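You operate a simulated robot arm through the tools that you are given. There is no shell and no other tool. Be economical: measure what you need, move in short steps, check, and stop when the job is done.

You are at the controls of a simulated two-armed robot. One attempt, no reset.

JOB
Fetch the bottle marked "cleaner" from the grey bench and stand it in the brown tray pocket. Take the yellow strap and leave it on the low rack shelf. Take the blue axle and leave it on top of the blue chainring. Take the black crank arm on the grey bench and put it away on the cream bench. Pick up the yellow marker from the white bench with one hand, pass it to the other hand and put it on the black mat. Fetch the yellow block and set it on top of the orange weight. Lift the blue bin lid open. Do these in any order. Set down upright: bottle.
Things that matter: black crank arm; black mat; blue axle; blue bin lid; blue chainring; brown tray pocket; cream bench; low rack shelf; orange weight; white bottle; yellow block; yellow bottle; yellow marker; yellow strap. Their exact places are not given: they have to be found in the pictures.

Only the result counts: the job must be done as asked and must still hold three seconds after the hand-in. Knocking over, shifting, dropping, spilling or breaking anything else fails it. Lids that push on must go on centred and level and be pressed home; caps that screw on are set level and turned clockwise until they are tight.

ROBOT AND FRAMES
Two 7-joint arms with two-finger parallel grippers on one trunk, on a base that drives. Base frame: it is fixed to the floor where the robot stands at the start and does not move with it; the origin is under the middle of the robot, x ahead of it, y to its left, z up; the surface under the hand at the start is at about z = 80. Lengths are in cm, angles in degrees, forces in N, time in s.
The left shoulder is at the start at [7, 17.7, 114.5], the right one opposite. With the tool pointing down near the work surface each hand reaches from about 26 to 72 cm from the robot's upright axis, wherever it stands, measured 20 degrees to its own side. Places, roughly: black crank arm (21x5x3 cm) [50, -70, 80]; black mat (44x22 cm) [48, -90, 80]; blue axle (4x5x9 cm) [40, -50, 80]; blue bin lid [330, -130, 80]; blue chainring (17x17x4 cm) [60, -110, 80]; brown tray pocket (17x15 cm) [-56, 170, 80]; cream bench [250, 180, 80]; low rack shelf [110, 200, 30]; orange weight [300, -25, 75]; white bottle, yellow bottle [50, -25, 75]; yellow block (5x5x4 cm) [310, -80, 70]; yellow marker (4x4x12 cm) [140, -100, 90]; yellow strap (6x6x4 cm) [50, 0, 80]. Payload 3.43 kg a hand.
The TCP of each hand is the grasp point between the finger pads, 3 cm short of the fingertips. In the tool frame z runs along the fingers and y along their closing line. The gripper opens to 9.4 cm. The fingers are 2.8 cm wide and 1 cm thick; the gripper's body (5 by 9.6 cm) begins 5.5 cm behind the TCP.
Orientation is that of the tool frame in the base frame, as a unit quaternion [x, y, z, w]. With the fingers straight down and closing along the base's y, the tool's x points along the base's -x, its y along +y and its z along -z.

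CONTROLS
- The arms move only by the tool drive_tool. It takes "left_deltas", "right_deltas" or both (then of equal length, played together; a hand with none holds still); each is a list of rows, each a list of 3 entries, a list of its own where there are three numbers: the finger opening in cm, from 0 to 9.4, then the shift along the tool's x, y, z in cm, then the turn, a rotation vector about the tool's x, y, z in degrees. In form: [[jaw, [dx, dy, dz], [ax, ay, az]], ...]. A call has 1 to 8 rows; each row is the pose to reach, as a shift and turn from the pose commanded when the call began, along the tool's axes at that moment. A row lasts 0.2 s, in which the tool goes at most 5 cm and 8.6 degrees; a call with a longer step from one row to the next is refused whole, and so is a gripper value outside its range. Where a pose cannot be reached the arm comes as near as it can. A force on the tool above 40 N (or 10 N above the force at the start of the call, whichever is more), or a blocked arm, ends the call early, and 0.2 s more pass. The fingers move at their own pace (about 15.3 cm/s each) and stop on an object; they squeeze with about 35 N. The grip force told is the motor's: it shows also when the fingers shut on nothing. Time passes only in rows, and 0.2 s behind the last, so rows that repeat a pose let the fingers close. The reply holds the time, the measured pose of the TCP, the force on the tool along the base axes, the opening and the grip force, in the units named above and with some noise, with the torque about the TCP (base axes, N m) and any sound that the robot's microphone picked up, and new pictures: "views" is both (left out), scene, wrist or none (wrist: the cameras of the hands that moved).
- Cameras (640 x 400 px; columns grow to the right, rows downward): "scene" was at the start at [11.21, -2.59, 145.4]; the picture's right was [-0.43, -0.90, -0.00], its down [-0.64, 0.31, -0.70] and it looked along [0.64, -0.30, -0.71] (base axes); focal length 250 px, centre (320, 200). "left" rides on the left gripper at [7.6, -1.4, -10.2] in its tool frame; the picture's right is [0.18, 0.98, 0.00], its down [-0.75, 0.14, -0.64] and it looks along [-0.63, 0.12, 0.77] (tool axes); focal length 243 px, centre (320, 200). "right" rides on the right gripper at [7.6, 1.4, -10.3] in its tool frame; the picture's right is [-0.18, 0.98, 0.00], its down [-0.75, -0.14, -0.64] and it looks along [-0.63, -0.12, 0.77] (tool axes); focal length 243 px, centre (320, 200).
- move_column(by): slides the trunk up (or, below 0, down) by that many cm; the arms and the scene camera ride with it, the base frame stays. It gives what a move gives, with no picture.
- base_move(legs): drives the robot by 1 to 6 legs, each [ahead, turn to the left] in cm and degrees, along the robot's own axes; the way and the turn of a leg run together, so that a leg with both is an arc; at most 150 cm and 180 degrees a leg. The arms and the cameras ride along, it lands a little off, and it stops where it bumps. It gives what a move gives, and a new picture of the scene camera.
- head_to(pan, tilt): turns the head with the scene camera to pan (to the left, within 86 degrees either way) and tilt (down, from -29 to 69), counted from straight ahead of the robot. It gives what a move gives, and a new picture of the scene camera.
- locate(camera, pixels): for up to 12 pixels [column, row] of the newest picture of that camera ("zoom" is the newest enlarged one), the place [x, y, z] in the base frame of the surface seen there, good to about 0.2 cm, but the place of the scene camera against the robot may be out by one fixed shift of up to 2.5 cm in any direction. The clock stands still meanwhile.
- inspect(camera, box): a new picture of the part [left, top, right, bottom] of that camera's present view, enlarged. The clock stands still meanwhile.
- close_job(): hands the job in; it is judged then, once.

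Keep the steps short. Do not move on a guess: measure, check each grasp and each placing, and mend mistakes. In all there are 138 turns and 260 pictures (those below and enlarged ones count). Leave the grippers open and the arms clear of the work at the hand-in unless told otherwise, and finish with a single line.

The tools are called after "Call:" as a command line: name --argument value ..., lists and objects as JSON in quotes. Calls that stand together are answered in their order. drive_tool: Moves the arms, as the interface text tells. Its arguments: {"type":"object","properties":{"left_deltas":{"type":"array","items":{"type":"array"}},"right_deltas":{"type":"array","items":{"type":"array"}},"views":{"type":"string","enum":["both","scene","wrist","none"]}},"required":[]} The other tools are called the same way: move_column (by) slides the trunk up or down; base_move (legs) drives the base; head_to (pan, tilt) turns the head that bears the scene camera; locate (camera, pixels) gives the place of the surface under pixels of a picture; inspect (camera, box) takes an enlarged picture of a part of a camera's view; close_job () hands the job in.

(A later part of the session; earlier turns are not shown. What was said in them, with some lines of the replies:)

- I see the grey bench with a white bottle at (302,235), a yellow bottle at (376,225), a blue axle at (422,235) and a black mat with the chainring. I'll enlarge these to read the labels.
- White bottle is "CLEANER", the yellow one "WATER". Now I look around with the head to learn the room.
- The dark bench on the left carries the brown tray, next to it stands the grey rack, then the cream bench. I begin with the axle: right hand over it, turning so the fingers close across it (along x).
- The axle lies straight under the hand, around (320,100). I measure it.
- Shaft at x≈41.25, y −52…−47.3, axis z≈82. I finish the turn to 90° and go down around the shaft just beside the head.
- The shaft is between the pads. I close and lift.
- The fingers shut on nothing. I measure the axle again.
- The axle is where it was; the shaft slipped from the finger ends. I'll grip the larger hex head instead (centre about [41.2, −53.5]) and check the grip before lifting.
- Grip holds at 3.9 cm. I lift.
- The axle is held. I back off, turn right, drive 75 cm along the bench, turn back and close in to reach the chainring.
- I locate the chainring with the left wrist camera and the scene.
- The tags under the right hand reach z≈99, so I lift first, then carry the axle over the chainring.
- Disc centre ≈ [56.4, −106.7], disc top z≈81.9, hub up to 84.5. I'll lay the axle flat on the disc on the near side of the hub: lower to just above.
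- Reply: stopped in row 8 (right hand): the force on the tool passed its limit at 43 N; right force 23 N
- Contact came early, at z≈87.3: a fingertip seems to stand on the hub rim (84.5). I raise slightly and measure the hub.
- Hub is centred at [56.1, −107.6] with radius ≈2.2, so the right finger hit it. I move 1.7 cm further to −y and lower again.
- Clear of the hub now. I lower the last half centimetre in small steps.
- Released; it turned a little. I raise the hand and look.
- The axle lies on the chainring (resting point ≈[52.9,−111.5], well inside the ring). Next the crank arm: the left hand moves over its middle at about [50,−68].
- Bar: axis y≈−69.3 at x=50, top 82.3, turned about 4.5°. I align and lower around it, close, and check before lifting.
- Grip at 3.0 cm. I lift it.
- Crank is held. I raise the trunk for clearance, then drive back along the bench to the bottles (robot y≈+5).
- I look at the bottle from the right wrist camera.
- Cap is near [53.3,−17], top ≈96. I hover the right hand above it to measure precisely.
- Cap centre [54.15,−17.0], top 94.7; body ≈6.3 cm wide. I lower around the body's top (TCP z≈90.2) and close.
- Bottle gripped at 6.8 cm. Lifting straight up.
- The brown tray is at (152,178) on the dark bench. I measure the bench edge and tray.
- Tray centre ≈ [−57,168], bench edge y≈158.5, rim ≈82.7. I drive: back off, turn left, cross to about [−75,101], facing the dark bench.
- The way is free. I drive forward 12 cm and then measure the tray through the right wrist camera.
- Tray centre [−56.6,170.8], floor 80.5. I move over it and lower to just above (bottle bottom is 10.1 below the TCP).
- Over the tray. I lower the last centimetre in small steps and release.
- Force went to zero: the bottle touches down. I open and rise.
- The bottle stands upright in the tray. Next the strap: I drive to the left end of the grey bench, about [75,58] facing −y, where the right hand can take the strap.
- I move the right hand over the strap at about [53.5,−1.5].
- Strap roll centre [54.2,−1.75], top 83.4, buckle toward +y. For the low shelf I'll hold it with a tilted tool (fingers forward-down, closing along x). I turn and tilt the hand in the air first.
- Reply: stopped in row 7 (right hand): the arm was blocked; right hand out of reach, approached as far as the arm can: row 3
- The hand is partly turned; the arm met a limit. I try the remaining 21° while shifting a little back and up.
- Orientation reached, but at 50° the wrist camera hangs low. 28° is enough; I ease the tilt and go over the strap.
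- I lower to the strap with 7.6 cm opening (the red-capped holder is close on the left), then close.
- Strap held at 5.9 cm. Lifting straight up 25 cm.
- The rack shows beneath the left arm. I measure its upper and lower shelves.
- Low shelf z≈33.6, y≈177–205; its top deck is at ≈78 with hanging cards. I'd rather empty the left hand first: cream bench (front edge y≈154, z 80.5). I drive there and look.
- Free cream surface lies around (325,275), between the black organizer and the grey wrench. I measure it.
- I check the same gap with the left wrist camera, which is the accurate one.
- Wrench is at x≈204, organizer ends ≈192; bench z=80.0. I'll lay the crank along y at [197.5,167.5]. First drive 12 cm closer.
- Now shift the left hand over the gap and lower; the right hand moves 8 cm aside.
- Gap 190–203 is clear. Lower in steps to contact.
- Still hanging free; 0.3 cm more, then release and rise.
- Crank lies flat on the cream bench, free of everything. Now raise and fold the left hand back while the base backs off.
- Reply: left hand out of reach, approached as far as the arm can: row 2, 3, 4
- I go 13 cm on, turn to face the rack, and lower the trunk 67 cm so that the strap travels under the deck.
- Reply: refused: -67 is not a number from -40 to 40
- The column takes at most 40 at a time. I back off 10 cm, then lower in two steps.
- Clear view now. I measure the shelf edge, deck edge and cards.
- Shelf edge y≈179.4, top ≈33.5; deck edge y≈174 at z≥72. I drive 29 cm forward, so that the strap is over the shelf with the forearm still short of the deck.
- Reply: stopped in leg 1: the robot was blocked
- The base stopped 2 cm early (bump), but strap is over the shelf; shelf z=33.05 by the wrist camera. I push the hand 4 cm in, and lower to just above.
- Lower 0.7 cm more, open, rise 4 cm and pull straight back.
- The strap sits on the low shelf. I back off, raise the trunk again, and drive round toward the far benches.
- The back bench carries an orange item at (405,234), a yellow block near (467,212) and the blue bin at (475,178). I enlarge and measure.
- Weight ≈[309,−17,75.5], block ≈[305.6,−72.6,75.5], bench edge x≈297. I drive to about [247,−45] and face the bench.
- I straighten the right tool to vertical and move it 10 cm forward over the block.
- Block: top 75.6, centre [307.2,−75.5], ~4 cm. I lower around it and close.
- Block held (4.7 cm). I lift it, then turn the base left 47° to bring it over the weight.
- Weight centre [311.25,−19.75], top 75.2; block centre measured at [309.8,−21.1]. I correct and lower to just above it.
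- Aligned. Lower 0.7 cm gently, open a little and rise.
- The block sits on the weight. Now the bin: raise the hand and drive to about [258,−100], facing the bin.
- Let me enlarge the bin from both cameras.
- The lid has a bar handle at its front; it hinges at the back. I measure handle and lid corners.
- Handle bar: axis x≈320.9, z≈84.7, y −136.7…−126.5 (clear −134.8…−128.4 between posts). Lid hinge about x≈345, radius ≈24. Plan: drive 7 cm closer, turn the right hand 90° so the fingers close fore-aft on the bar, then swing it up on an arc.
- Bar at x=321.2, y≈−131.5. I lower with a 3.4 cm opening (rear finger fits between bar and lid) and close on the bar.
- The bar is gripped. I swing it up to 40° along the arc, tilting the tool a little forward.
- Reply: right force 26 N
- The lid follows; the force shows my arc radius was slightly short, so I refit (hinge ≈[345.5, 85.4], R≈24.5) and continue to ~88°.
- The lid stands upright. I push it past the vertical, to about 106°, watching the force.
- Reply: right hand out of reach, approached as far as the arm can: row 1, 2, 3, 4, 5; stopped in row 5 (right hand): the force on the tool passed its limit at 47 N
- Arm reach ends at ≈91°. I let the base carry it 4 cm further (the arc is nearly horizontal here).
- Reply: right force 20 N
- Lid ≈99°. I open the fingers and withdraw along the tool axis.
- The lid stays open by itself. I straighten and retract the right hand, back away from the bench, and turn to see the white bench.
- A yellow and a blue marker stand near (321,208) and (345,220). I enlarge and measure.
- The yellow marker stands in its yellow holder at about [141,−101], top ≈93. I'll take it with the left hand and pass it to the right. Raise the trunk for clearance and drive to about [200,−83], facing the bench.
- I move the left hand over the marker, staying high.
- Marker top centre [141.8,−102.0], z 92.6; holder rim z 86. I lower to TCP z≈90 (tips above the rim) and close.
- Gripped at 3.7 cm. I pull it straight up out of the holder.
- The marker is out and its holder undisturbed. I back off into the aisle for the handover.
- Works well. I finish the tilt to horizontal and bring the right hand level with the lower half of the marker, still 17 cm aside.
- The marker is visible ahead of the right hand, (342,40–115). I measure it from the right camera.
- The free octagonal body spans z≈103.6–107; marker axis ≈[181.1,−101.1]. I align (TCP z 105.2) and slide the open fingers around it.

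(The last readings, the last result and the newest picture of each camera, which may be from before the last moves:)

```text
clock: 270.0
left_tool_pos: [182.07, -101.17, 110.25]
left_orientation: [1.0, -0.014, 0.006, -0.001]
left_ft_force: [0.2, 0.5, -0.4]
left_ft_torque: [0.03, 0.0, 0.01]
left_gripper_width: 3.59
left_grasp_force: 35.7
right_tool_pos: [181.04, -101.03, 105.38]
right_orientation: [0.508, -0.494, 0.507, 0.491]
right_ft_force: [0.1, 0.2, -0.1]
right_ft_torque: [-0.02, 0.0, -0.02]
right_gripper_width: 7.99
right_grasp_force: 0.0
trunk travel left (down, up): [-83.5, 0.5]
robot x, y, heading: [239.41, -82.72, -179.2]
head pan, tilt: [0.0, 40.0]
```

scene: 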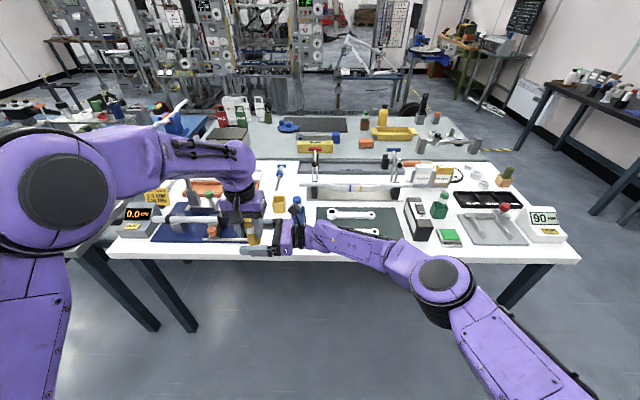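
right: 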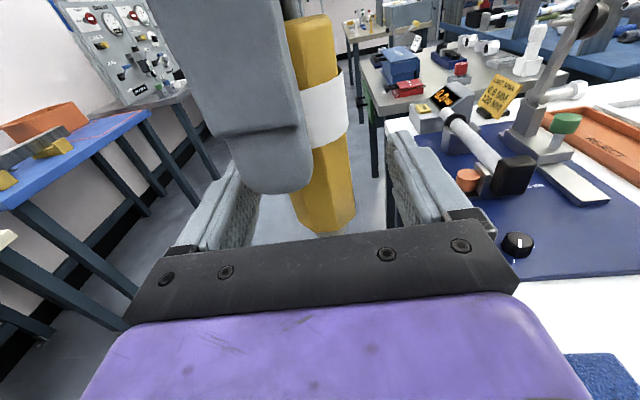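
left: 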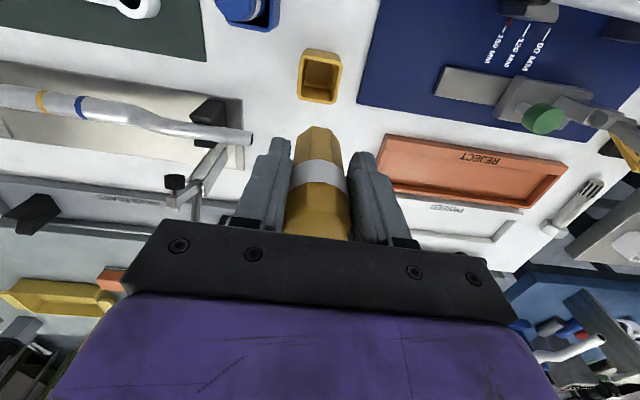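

The marker stands between the right pads, slightly below the left fingertips. I close the right hand.

Call:
drive_tool --right_deltas '[[5, [0, 0, 0], [0, 0, 0]], [3, [0, 0, 0], [0, 0, 0]], [0, [0, 0, 0], [0, 0, 0]], [0, [0, 0, 0], [0, 0, 0]]]' --views "wrist"

```text
clock: 271.0
left_tool_pos: [182.13, -101.34, 110.25]
left_orientation: [1.0, -0.013, 0.007, -0.002]
left_ft_force: [5.7, 3.0, 2.3]
left_ft_torque: [0.0, -0.2, 0.01]
left_gripper_width: 3.64
left_grasp_force: 35.3
right_tool_pos: [181.08, -101.07, 105.42]
right_orientation: [0.508, -0.494, 0.507, 0.492]
right_ft_force: [-4.8, -3.8, -2.2]
right_ft_torque: [0.17, -0.08, -0.07]
right_gripper_width: 3.65
right_grasp_force: 34.8
trunk travel left (down, up): [-83.5, 0.5]
robot x, y, heading: [239.58, -82.37, -179.2]
head pan, tilt: [0.0, 40.0]
```

right: 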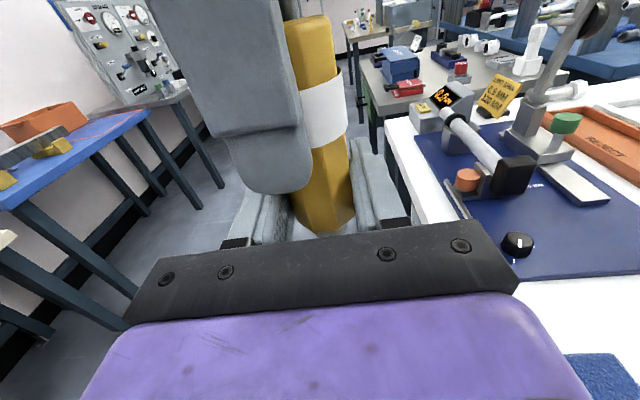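

Both hands hold it (3.65 cm). The left hand opens and rises away.

Call:
drive_tool --left_deltas '[[5.5, [0, 0, 0], [0, 0, 0]], [5.5, [0, 0, 0], [0, 0, 0]], [5.5, [0, 0, -3], [0, 0, 0]], [5.5, [0, 0, -7], [0, 0, 0]], [5.5, [0, 3, -10], [0, 0, 0]], [5.5, [0, 8, -10], [0, 0, 0]], [9.4, [0, 13, -10], [0, 0, 0]], [9.4, [0, 18, -10], [0, 0, 0]]]' --views "scene"

Call:
inspect --camera "right" --box '[0, 0, 640, 400]'

```text
clock: 272.8
left_tool_pos: [181.42, -120.02, 120.27]
left_orientation: [1.0, -0.014, 0.006, -0.002]
left_ft_force: [-0.8, -0.5, 0.5]
left_ft_torque: [0.04, -0.05, 0.01]
left_gripper_width: 9.42
left_grasp_force: 0.1
right_tool_pos: [181.0, -101.25, 105.43]
right_orientation: [0.508, -0.494, 0.506, 0.491]
right_ft_force: [-0.6, -0.4, 0.2]
right_ft_torque: [0.02, -0.03, 0.01]
right_gripper_width: 3.67
right_grasp_force: 35.4
trunk travel left (down, up): [-83.5, 0.5]
robot x, y, heading: [239.25, -82.39, -179.3]
head pan, tilt: [0.0, 40.0]
```

scene: 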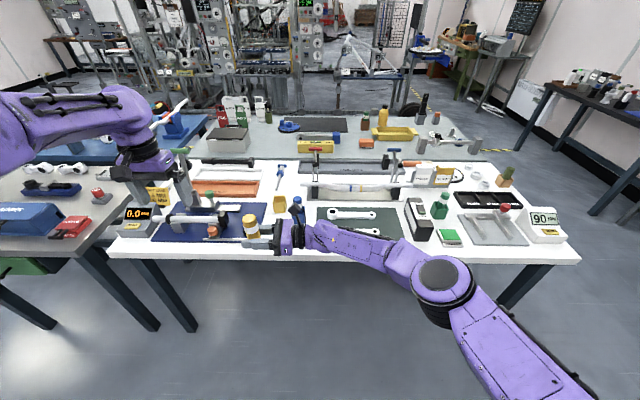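

```text
1.00 times, centred on (320, 200) of right (not enlarged: the box is as wide or as high as the picture)
```

zoom: 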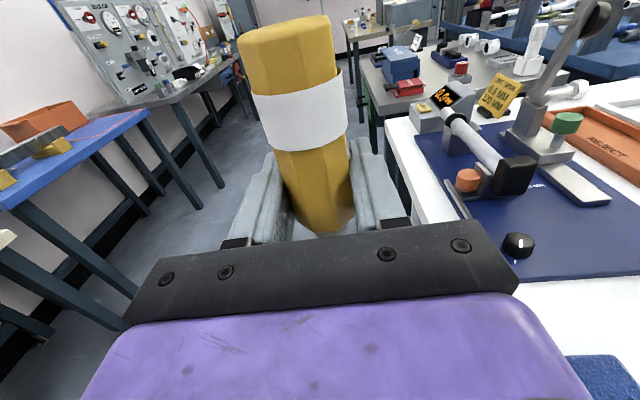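

The pass is done: only the right hand holds it. I turn the right tool back to pointing down (marker then lies horizontal), moving up and outward.

Call:
drive_tool --right_deltas '[[0, [1, 0, -2.5], [0, -8, 0]], [0, [2, 0, -5], [0, -16, 0]], [0, [3, 0, -7.5], [0, -24, 0]], [0, [4, 0, -10], [0, -32, 0]], [0, [5, 0, -12.5], [0, -40, 0]], [0, [6, 0, -15], [0, -48, 0]], [0, [7, 0, -17.5], [0, -56, 0]], [0, [8, 0, -19], [0, -64, 0]]]' --views "none"

Call:
drive_tool --right_deltas '[[0, [0, 0, 0], [0, -8, 0]], [0, [0, 0, 0], [0, -16, 0]], [0, [0, 0, 0], [0, -24, 0]], [0, [0, 0, 0], [0, -26, 0]], [0, [0, 0, 0], [0, -26, 0]]]' --left_deltas '[[9.4, [4, 0, 0], [0, 0, 0]], [9.4, [8, 2, 0], [0, 0, 0]], [9.4, [12, 4, 0], [0, 0, 0]], [9.4, [16, 6, 0], [0, 0, 0]], [9.4, [20, 8, 0], [0, 0, 0]]]' --views "both"

```text
clock: 274.6
left_tool_pos: [181.45, -119.74, 120.31]
left_orientation: [1.0, -0.014, 0.005, -0.003]
left_ft_force: [-0.6, 0.1, 0.1]
left_ft_torque: [0.0, -0.02, -0.02]
left_gripper_width: 9.4
left_grasp_force: 0.0
right_tool_pos: [180.61, -82.17, 113.65]
right_orientation: [0.699, -0.68, 0.158, 0.155]
right_ft_force: [0.5, -1.2, -0.6]
right_ft_torque: [-0.01, 0.02, -0.02]
right_gripper_width: 3.63
right_grasp_force: 34.6
trunk travel left (down, up): [-83.5, 0.5]
robot x, y, heading: [239.97, -82.46, -179.2]
head pan, tilt: [0.0, 40.0]
```

```text
clock: 275.8
left_tool_pos: [201.43, -127.78, 120.6]
left_orientation: [1.0, -0.013, 0.005, -0.001]
left_ft_force: [-0.6, -0.5, 0.0]
left_ft_torque: [-0.02, 0.02, 0.02]
left_gripper_width: 9.38
left_grasp_force: 0.0
right_tool_pos: [180.68, -81.82, 113.36]
right_orientation: [0.717, -0.697, -0.001, -0.001]
right_ft_force: [0.3, 0.4, -0.6]
right_ft_torque: [0.0, 0.0, -0.01]
right_gripper_width: 3.66
right_grasp_force: 35.3
trunk travel left (down, up): [-83.5, 0.5]
robot x, y, heading: [239.65, -82.22, -179.3]
head pan, tilt: [0.0, 40.0]
```

scene: 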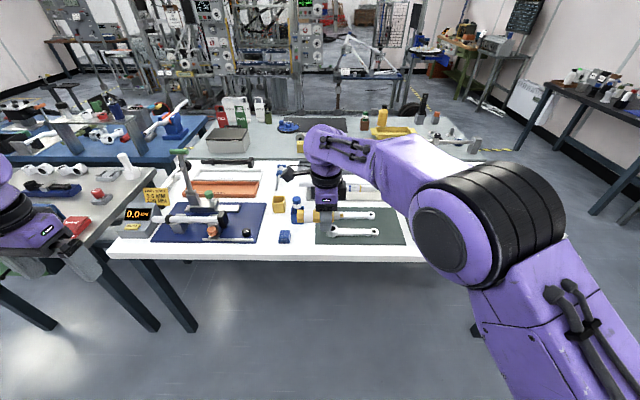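
right: 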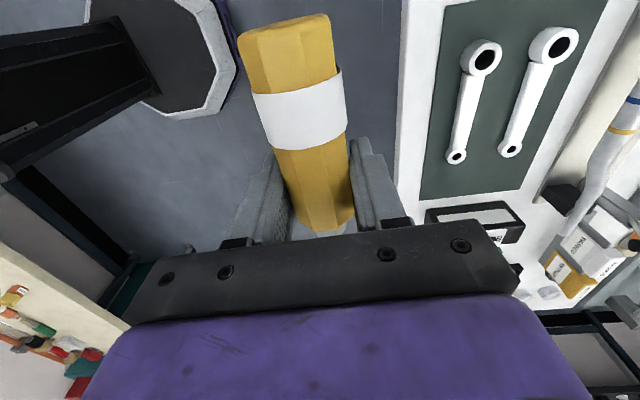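
left: 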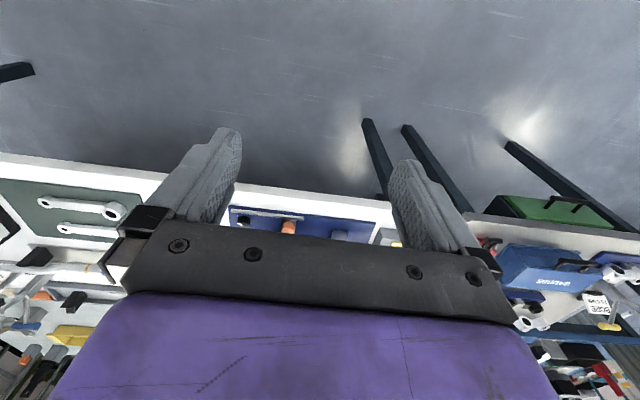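

Marker held horizontally. Now the long way round to the grey bench front.

Call:
base_move --legs '[[0, -86], [149, 0], [0, 85], [150, 0], [102, 0], [0, 90]]'

```text
clock: 305.9
left_tool_pos: [19.92, 32.22, 120.39]
left_orientation: [0.718, 0.696, 0.003, -0.005]
left_ft_force: [0.4, -0.9, 0.7]
left_ft_torque: [-0.01, 0.01, 0.0]
left_gripper_width: 9.4
left_grasp_force: 0.0
right_tool_pos: [-26.23, 11.51, 113.36]
right_orientation: [1.0, 0.012, -0.001, 0.0]
right_ft_force: [0.0, -0.2, -0.4]
right_ft_torque: [0.0, -0.02, -0.01]
right_gripper_width: 3.64
right_grasp_force: 35.3
trunk travel left (down, up): [-83.5, 0.5]
robot x, y, heading: [-25.68, 70.98, -89.3]
head pan, tilt: [0.0, 40.0]
```

scene: 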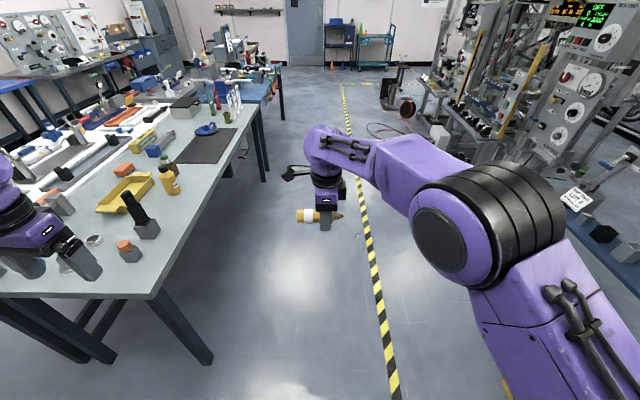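

I continue along the bench to the mat, y≈−83, and face it.

Call:
base_move --legs '[[150, 0], [4, 0], [0, 89.3], [13, 0]]'

Call:
head_to --pan -15 --tilt 55

Call:
inspect --camera "right" --box '[0, 0, 640, 400]'

```text
clock: 318.6
left_tool_pos: [27.7, -39.38, 120.51]
left_orientation: [0.012, 1.0, -0.001, -0.004]
left_ft_force: [-0.3, -0.4, -0.6]
left_ft_torque: [0.0, -0.03, 0.0]
left_gripper_width: 9.42
left_grasp_force: 0.0
right_tool_pos: [48.61, -85.39, 113.46]
right_orientation: [0.695, 0.719, 0.0, 0.002]
right_ft_force: [-0.1, 0.5, -0.1]
right_ft_torque: [0.0, -0.02, -0.03]
right_gripper_width: 3.64
right_grasp_force: 35.2
trunk travel left (down, up): [-83.5, 0.5]
robot x, y, heading: [-10.29, -85.42, 1.0]
head pan, tilt: [0.0, 40.0]
```

scene: 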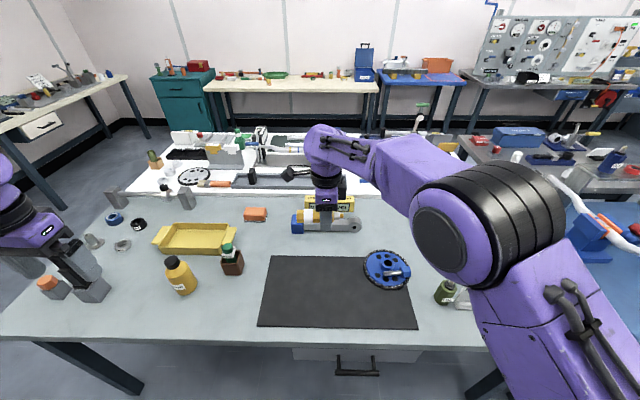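

```text
clock: 319.4
left_tool_pos: [27.93, -39.45, 120.43]
left_orientation: [0.011, 1.0, -0.003, -0.006]
left_ft_force: [-0.2, -0.4, -1.1]
left_ft_torque: [0.01, 0.02, 0.0]
left_gripper_width: 9.41
left_grasp_force: 0.0
right_tool_pos: [48.9, -85.4, 113.26]
right_orientation: [0.695, 0.719, -0.001, 0.001]
right_ft_force: [0.8, -0.4, -0.4]
right_ft_torque: [0.01, 0.0, -0.04]
right_gripper_width: 3.65
right_grasp_force: 35.0
trunk travel left (down, up): [-83.5, 0.5]
robot x, y, heading: [-10.04, -85.32, 0.9]
head pan, tilt: [-15.0, 55.0]
```

scene: 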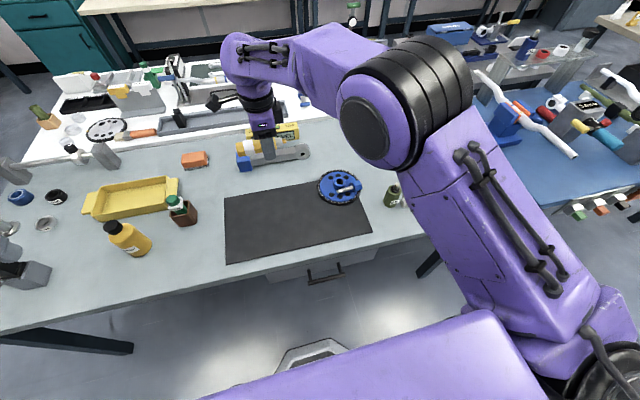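

```text
1.00 times, centred on (320, 200) of right (not enlarged: the box is as wide or as high as the picture)
```

zoom: 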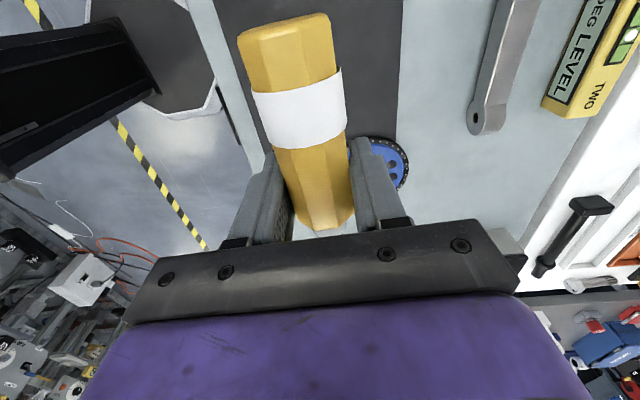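

Axle and chainring still fine. I lower the marker over the free half of the mat.

Call:
drive_tool --right_deltas '[[0, [0.5, 0, 4], [0, 0, 0]], [0, [1, 0, 8.5], [0, 0, 0]], [0, [1.5, 0, 13], [0, 0, 0]], [0, [1.5, 0, 17.5], [0, 0, 0]], [0, [1.5, 0, 22], [0, 0, 0]], [0, [1.5, 0, 26], [0, 0, 0]], [0, [1.5, 0, 28.3], [0, 0, 0]], [0, [1.5, 0, 28.3], [0, 0, 0]]]' --views "both"

```text
clock: 321.2
left_tool_pos: [27.8, -39.43, 120.45]
left_orientation: [0.012, 1.0, -0.003, -0.005]
left_ft_force: [-0.2, 1.0, -0.6]
left_ft_torque: [0.0, 0.0, -0.03]
left_gripper_width: 9.43
left_grasp_force: 0.1
right_tool_pos: [48.66, -83.73, 85.4]
right_orientation: [0.696, 0.718, -0.001, 0.002]
right_ft_force: [-0.3, 0.0, -0.1]
right_ft_torque: [-0.02, 0.0, 0.02]
right_gripper_width: 3.65
right_grasp_force: 35.4
trunk travel left (down, up): [-83.5, 0.5]
robot x, y, heading: [-10.27, -85.68, 1.3]
head pan, tilt: [-15.0, 55.0]
```

scene: 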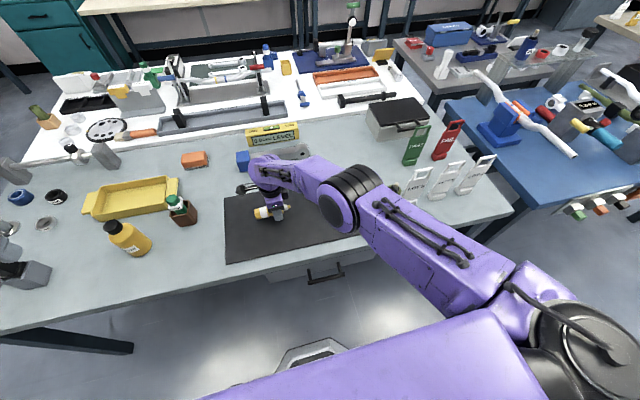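
right: 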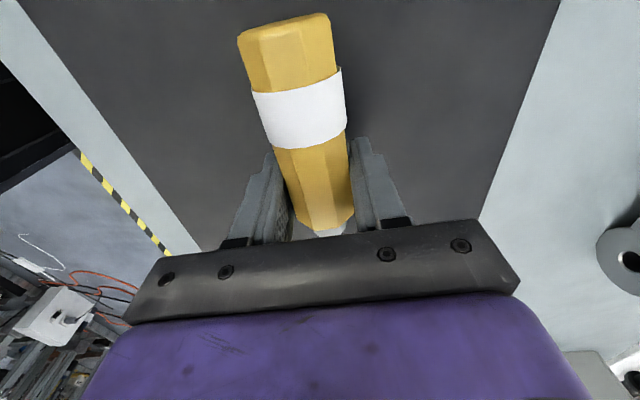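

Lower 1.6 cm more to just above the mat, then open slowly.

Call:
drive_tool --right_deltas '[[0, [0, 0, 0.8], [0, 0, 0]], [0, [0, 0, 1.4], [0, 0, 0]], [0, [0, 0, 1.65], [0, 0, 0]], [0, [0, 0, 1.65], [0, 0, 0]], [4.6, [0, 0, 1.65], [0, 0, 0]], [5.4, [0, 0, 1.65], [0, 0, 0]], [5.4, [0, 0, 1.65], [0, 0, 0]]]' --views "wrist"

```text
clock: 322.8
left_tool_pos: [27.78, -39.43, 120.55]
left_orientation: [0.011, 1.0, -0.001, -0.006]
left_ft_force: [0.2, -0.8, -0.8]
left_ft_torque: [-0.01, -0.01, 0.0]
left_gripper_width: 9.4
left_grasp_force: 0.1
right_tool_pos: [48.69, -83.95, 83.67]
right_orientation: [0.696, 0.718, 0.0, 0.002]
right_ft_force: [12.3, -0.4, 21.6]
right_ft_torque: [0.22, 0.23, -0.2]
right_gripper_width: 4.67
right_grasp_force: 0.1
trunk travel left (down, up): [-83.5, 0.5]
robot x, y, heading: [-10.06, -84.85, 1.2]
head pan, tilt: [-15.0, 55.0]
```

right: 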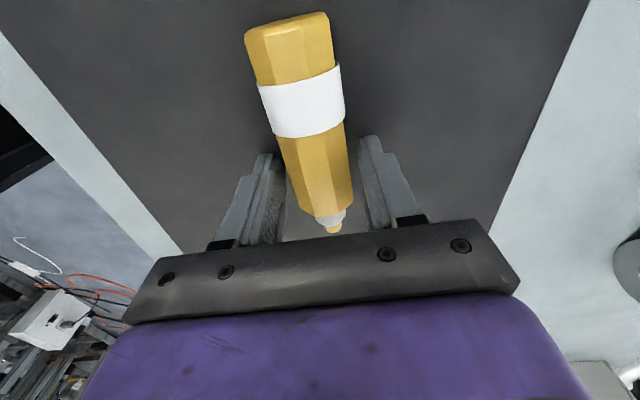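

Released, fingertips just touch the mat. I rise and look.

Call:
drive_tool --right_deltas '[[5.2, [0, 0, -0.6], [0, 0, 0]], [6, [0, 0, -2], [0, 0, 0]], [6, [0, 0, -6], [0, 0, 0]], [7, [0, 0, -11], [0, 0, 0]], [9.4, [0, 0, -16], [0, 0, 0]], [9.4, [0, 0, -21], [0, 0, 0]], [9.4, [0, 0, -26], [0, 0, 0]]]' --views "both"

```text
clock: 324.4
left_tool_pos: [27.69, -39.51, 120.51]
left_orientation: [0.011, 1.0, -0.001, -0.005]
left_ft_force: [0.2, -1.0, -0.4]
left_ft_torque: [-0.02, 0.0, -0.01]
left_gripper_width: 9.41
left_grasp_force: 0.0
right_tool_pos: [48.76, -84.46, 109.26]
right_orientation: [0.699, 0.715, -0.004, -0.002]
right_ft_force: [-0.9, -0.2, -0.5]
right_ft_torque: [0.0, -0.05, -0.02]
right_gripper_width: 9.42
right_grasp_force: 0.1
trunk travel left (down, up): [-83.5, 0.5]
robot x, y, heading: [-10.46, -85.41, 1.2]
head pan, tilt: [-15.0, 55.0]
```

scene: 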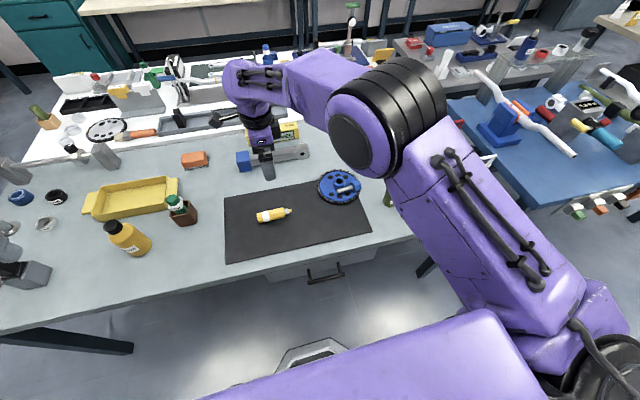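
right: 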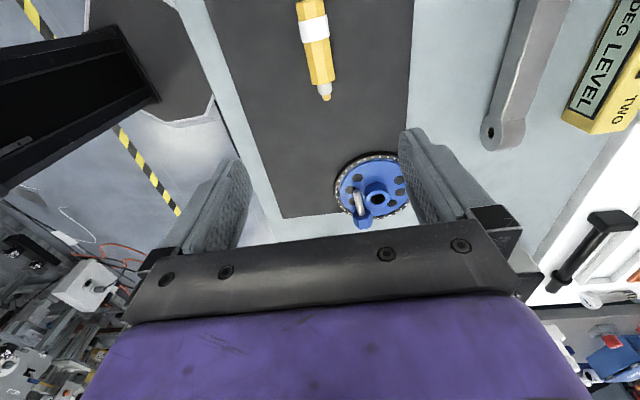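

The marker lies on the mat. I check the axle and the bin lid (visible at the back) once more.

Call:
inspect --camera "scene" --box '[220, 160, 400, 270]'

Call:
head_to --pan 0 --tilt 20

```text
3.56 times, centred on (310, 215) of scene
```

zoom: 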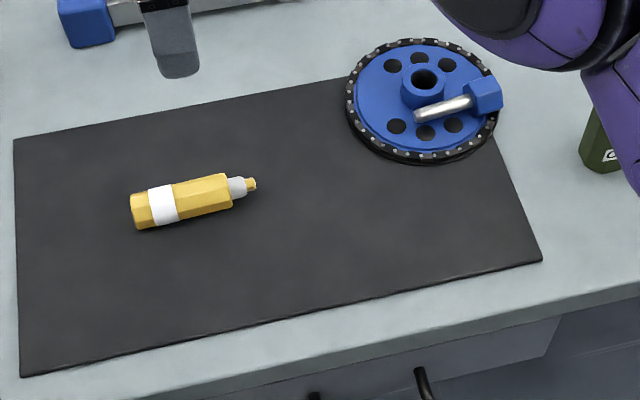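

```text
clock: 325.4
left_tool_pos: [27.87, -39.45, 120.42]
left_orientation: [0.012, 1.0, -0.002, -0.005]
left_ft_force: [-0.4, 1.0, -0.2]
left_ft_torque: [0.02, 0.02, -0.01]
left_gripper_width: 9.4
left_grasp_force: 0.1
right_tool_pos: [48.83, -84.27, 109.59]
right_orientation: [0.698, 0.716, 0.001, -0.003]
right_ft_force: [0.8, 0.6, -0.2]
right_ft_torque: [0.06, 0.01, -0.01]
right_gripper_width: 9.39
right_grasp_force: 0.1
trunk travel left (down, up): [-83.5, 0.5]
robot x, y, heading: [-10.21, -85.51, 1.0]
head pan, tilt: [0.0, 20.0]
```

scene: 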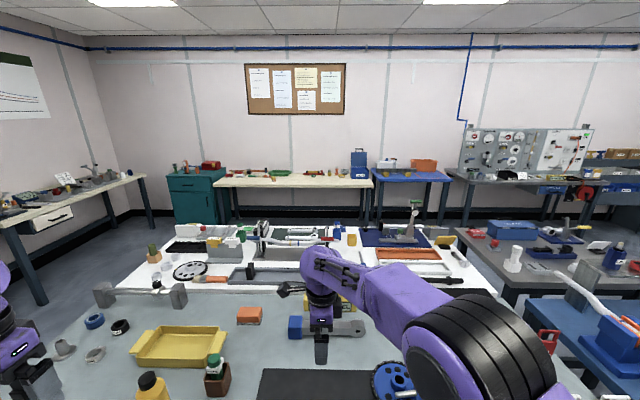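

Everything is in place: the lid stands open, the axle rests on the chainring, the marker is on the mat, and both grippers are open and clear. I hand in.

Call:
close_job

```text
The job is handed in.
```

I did all seven tasks and handed the job in; the judging result has not come back yet.
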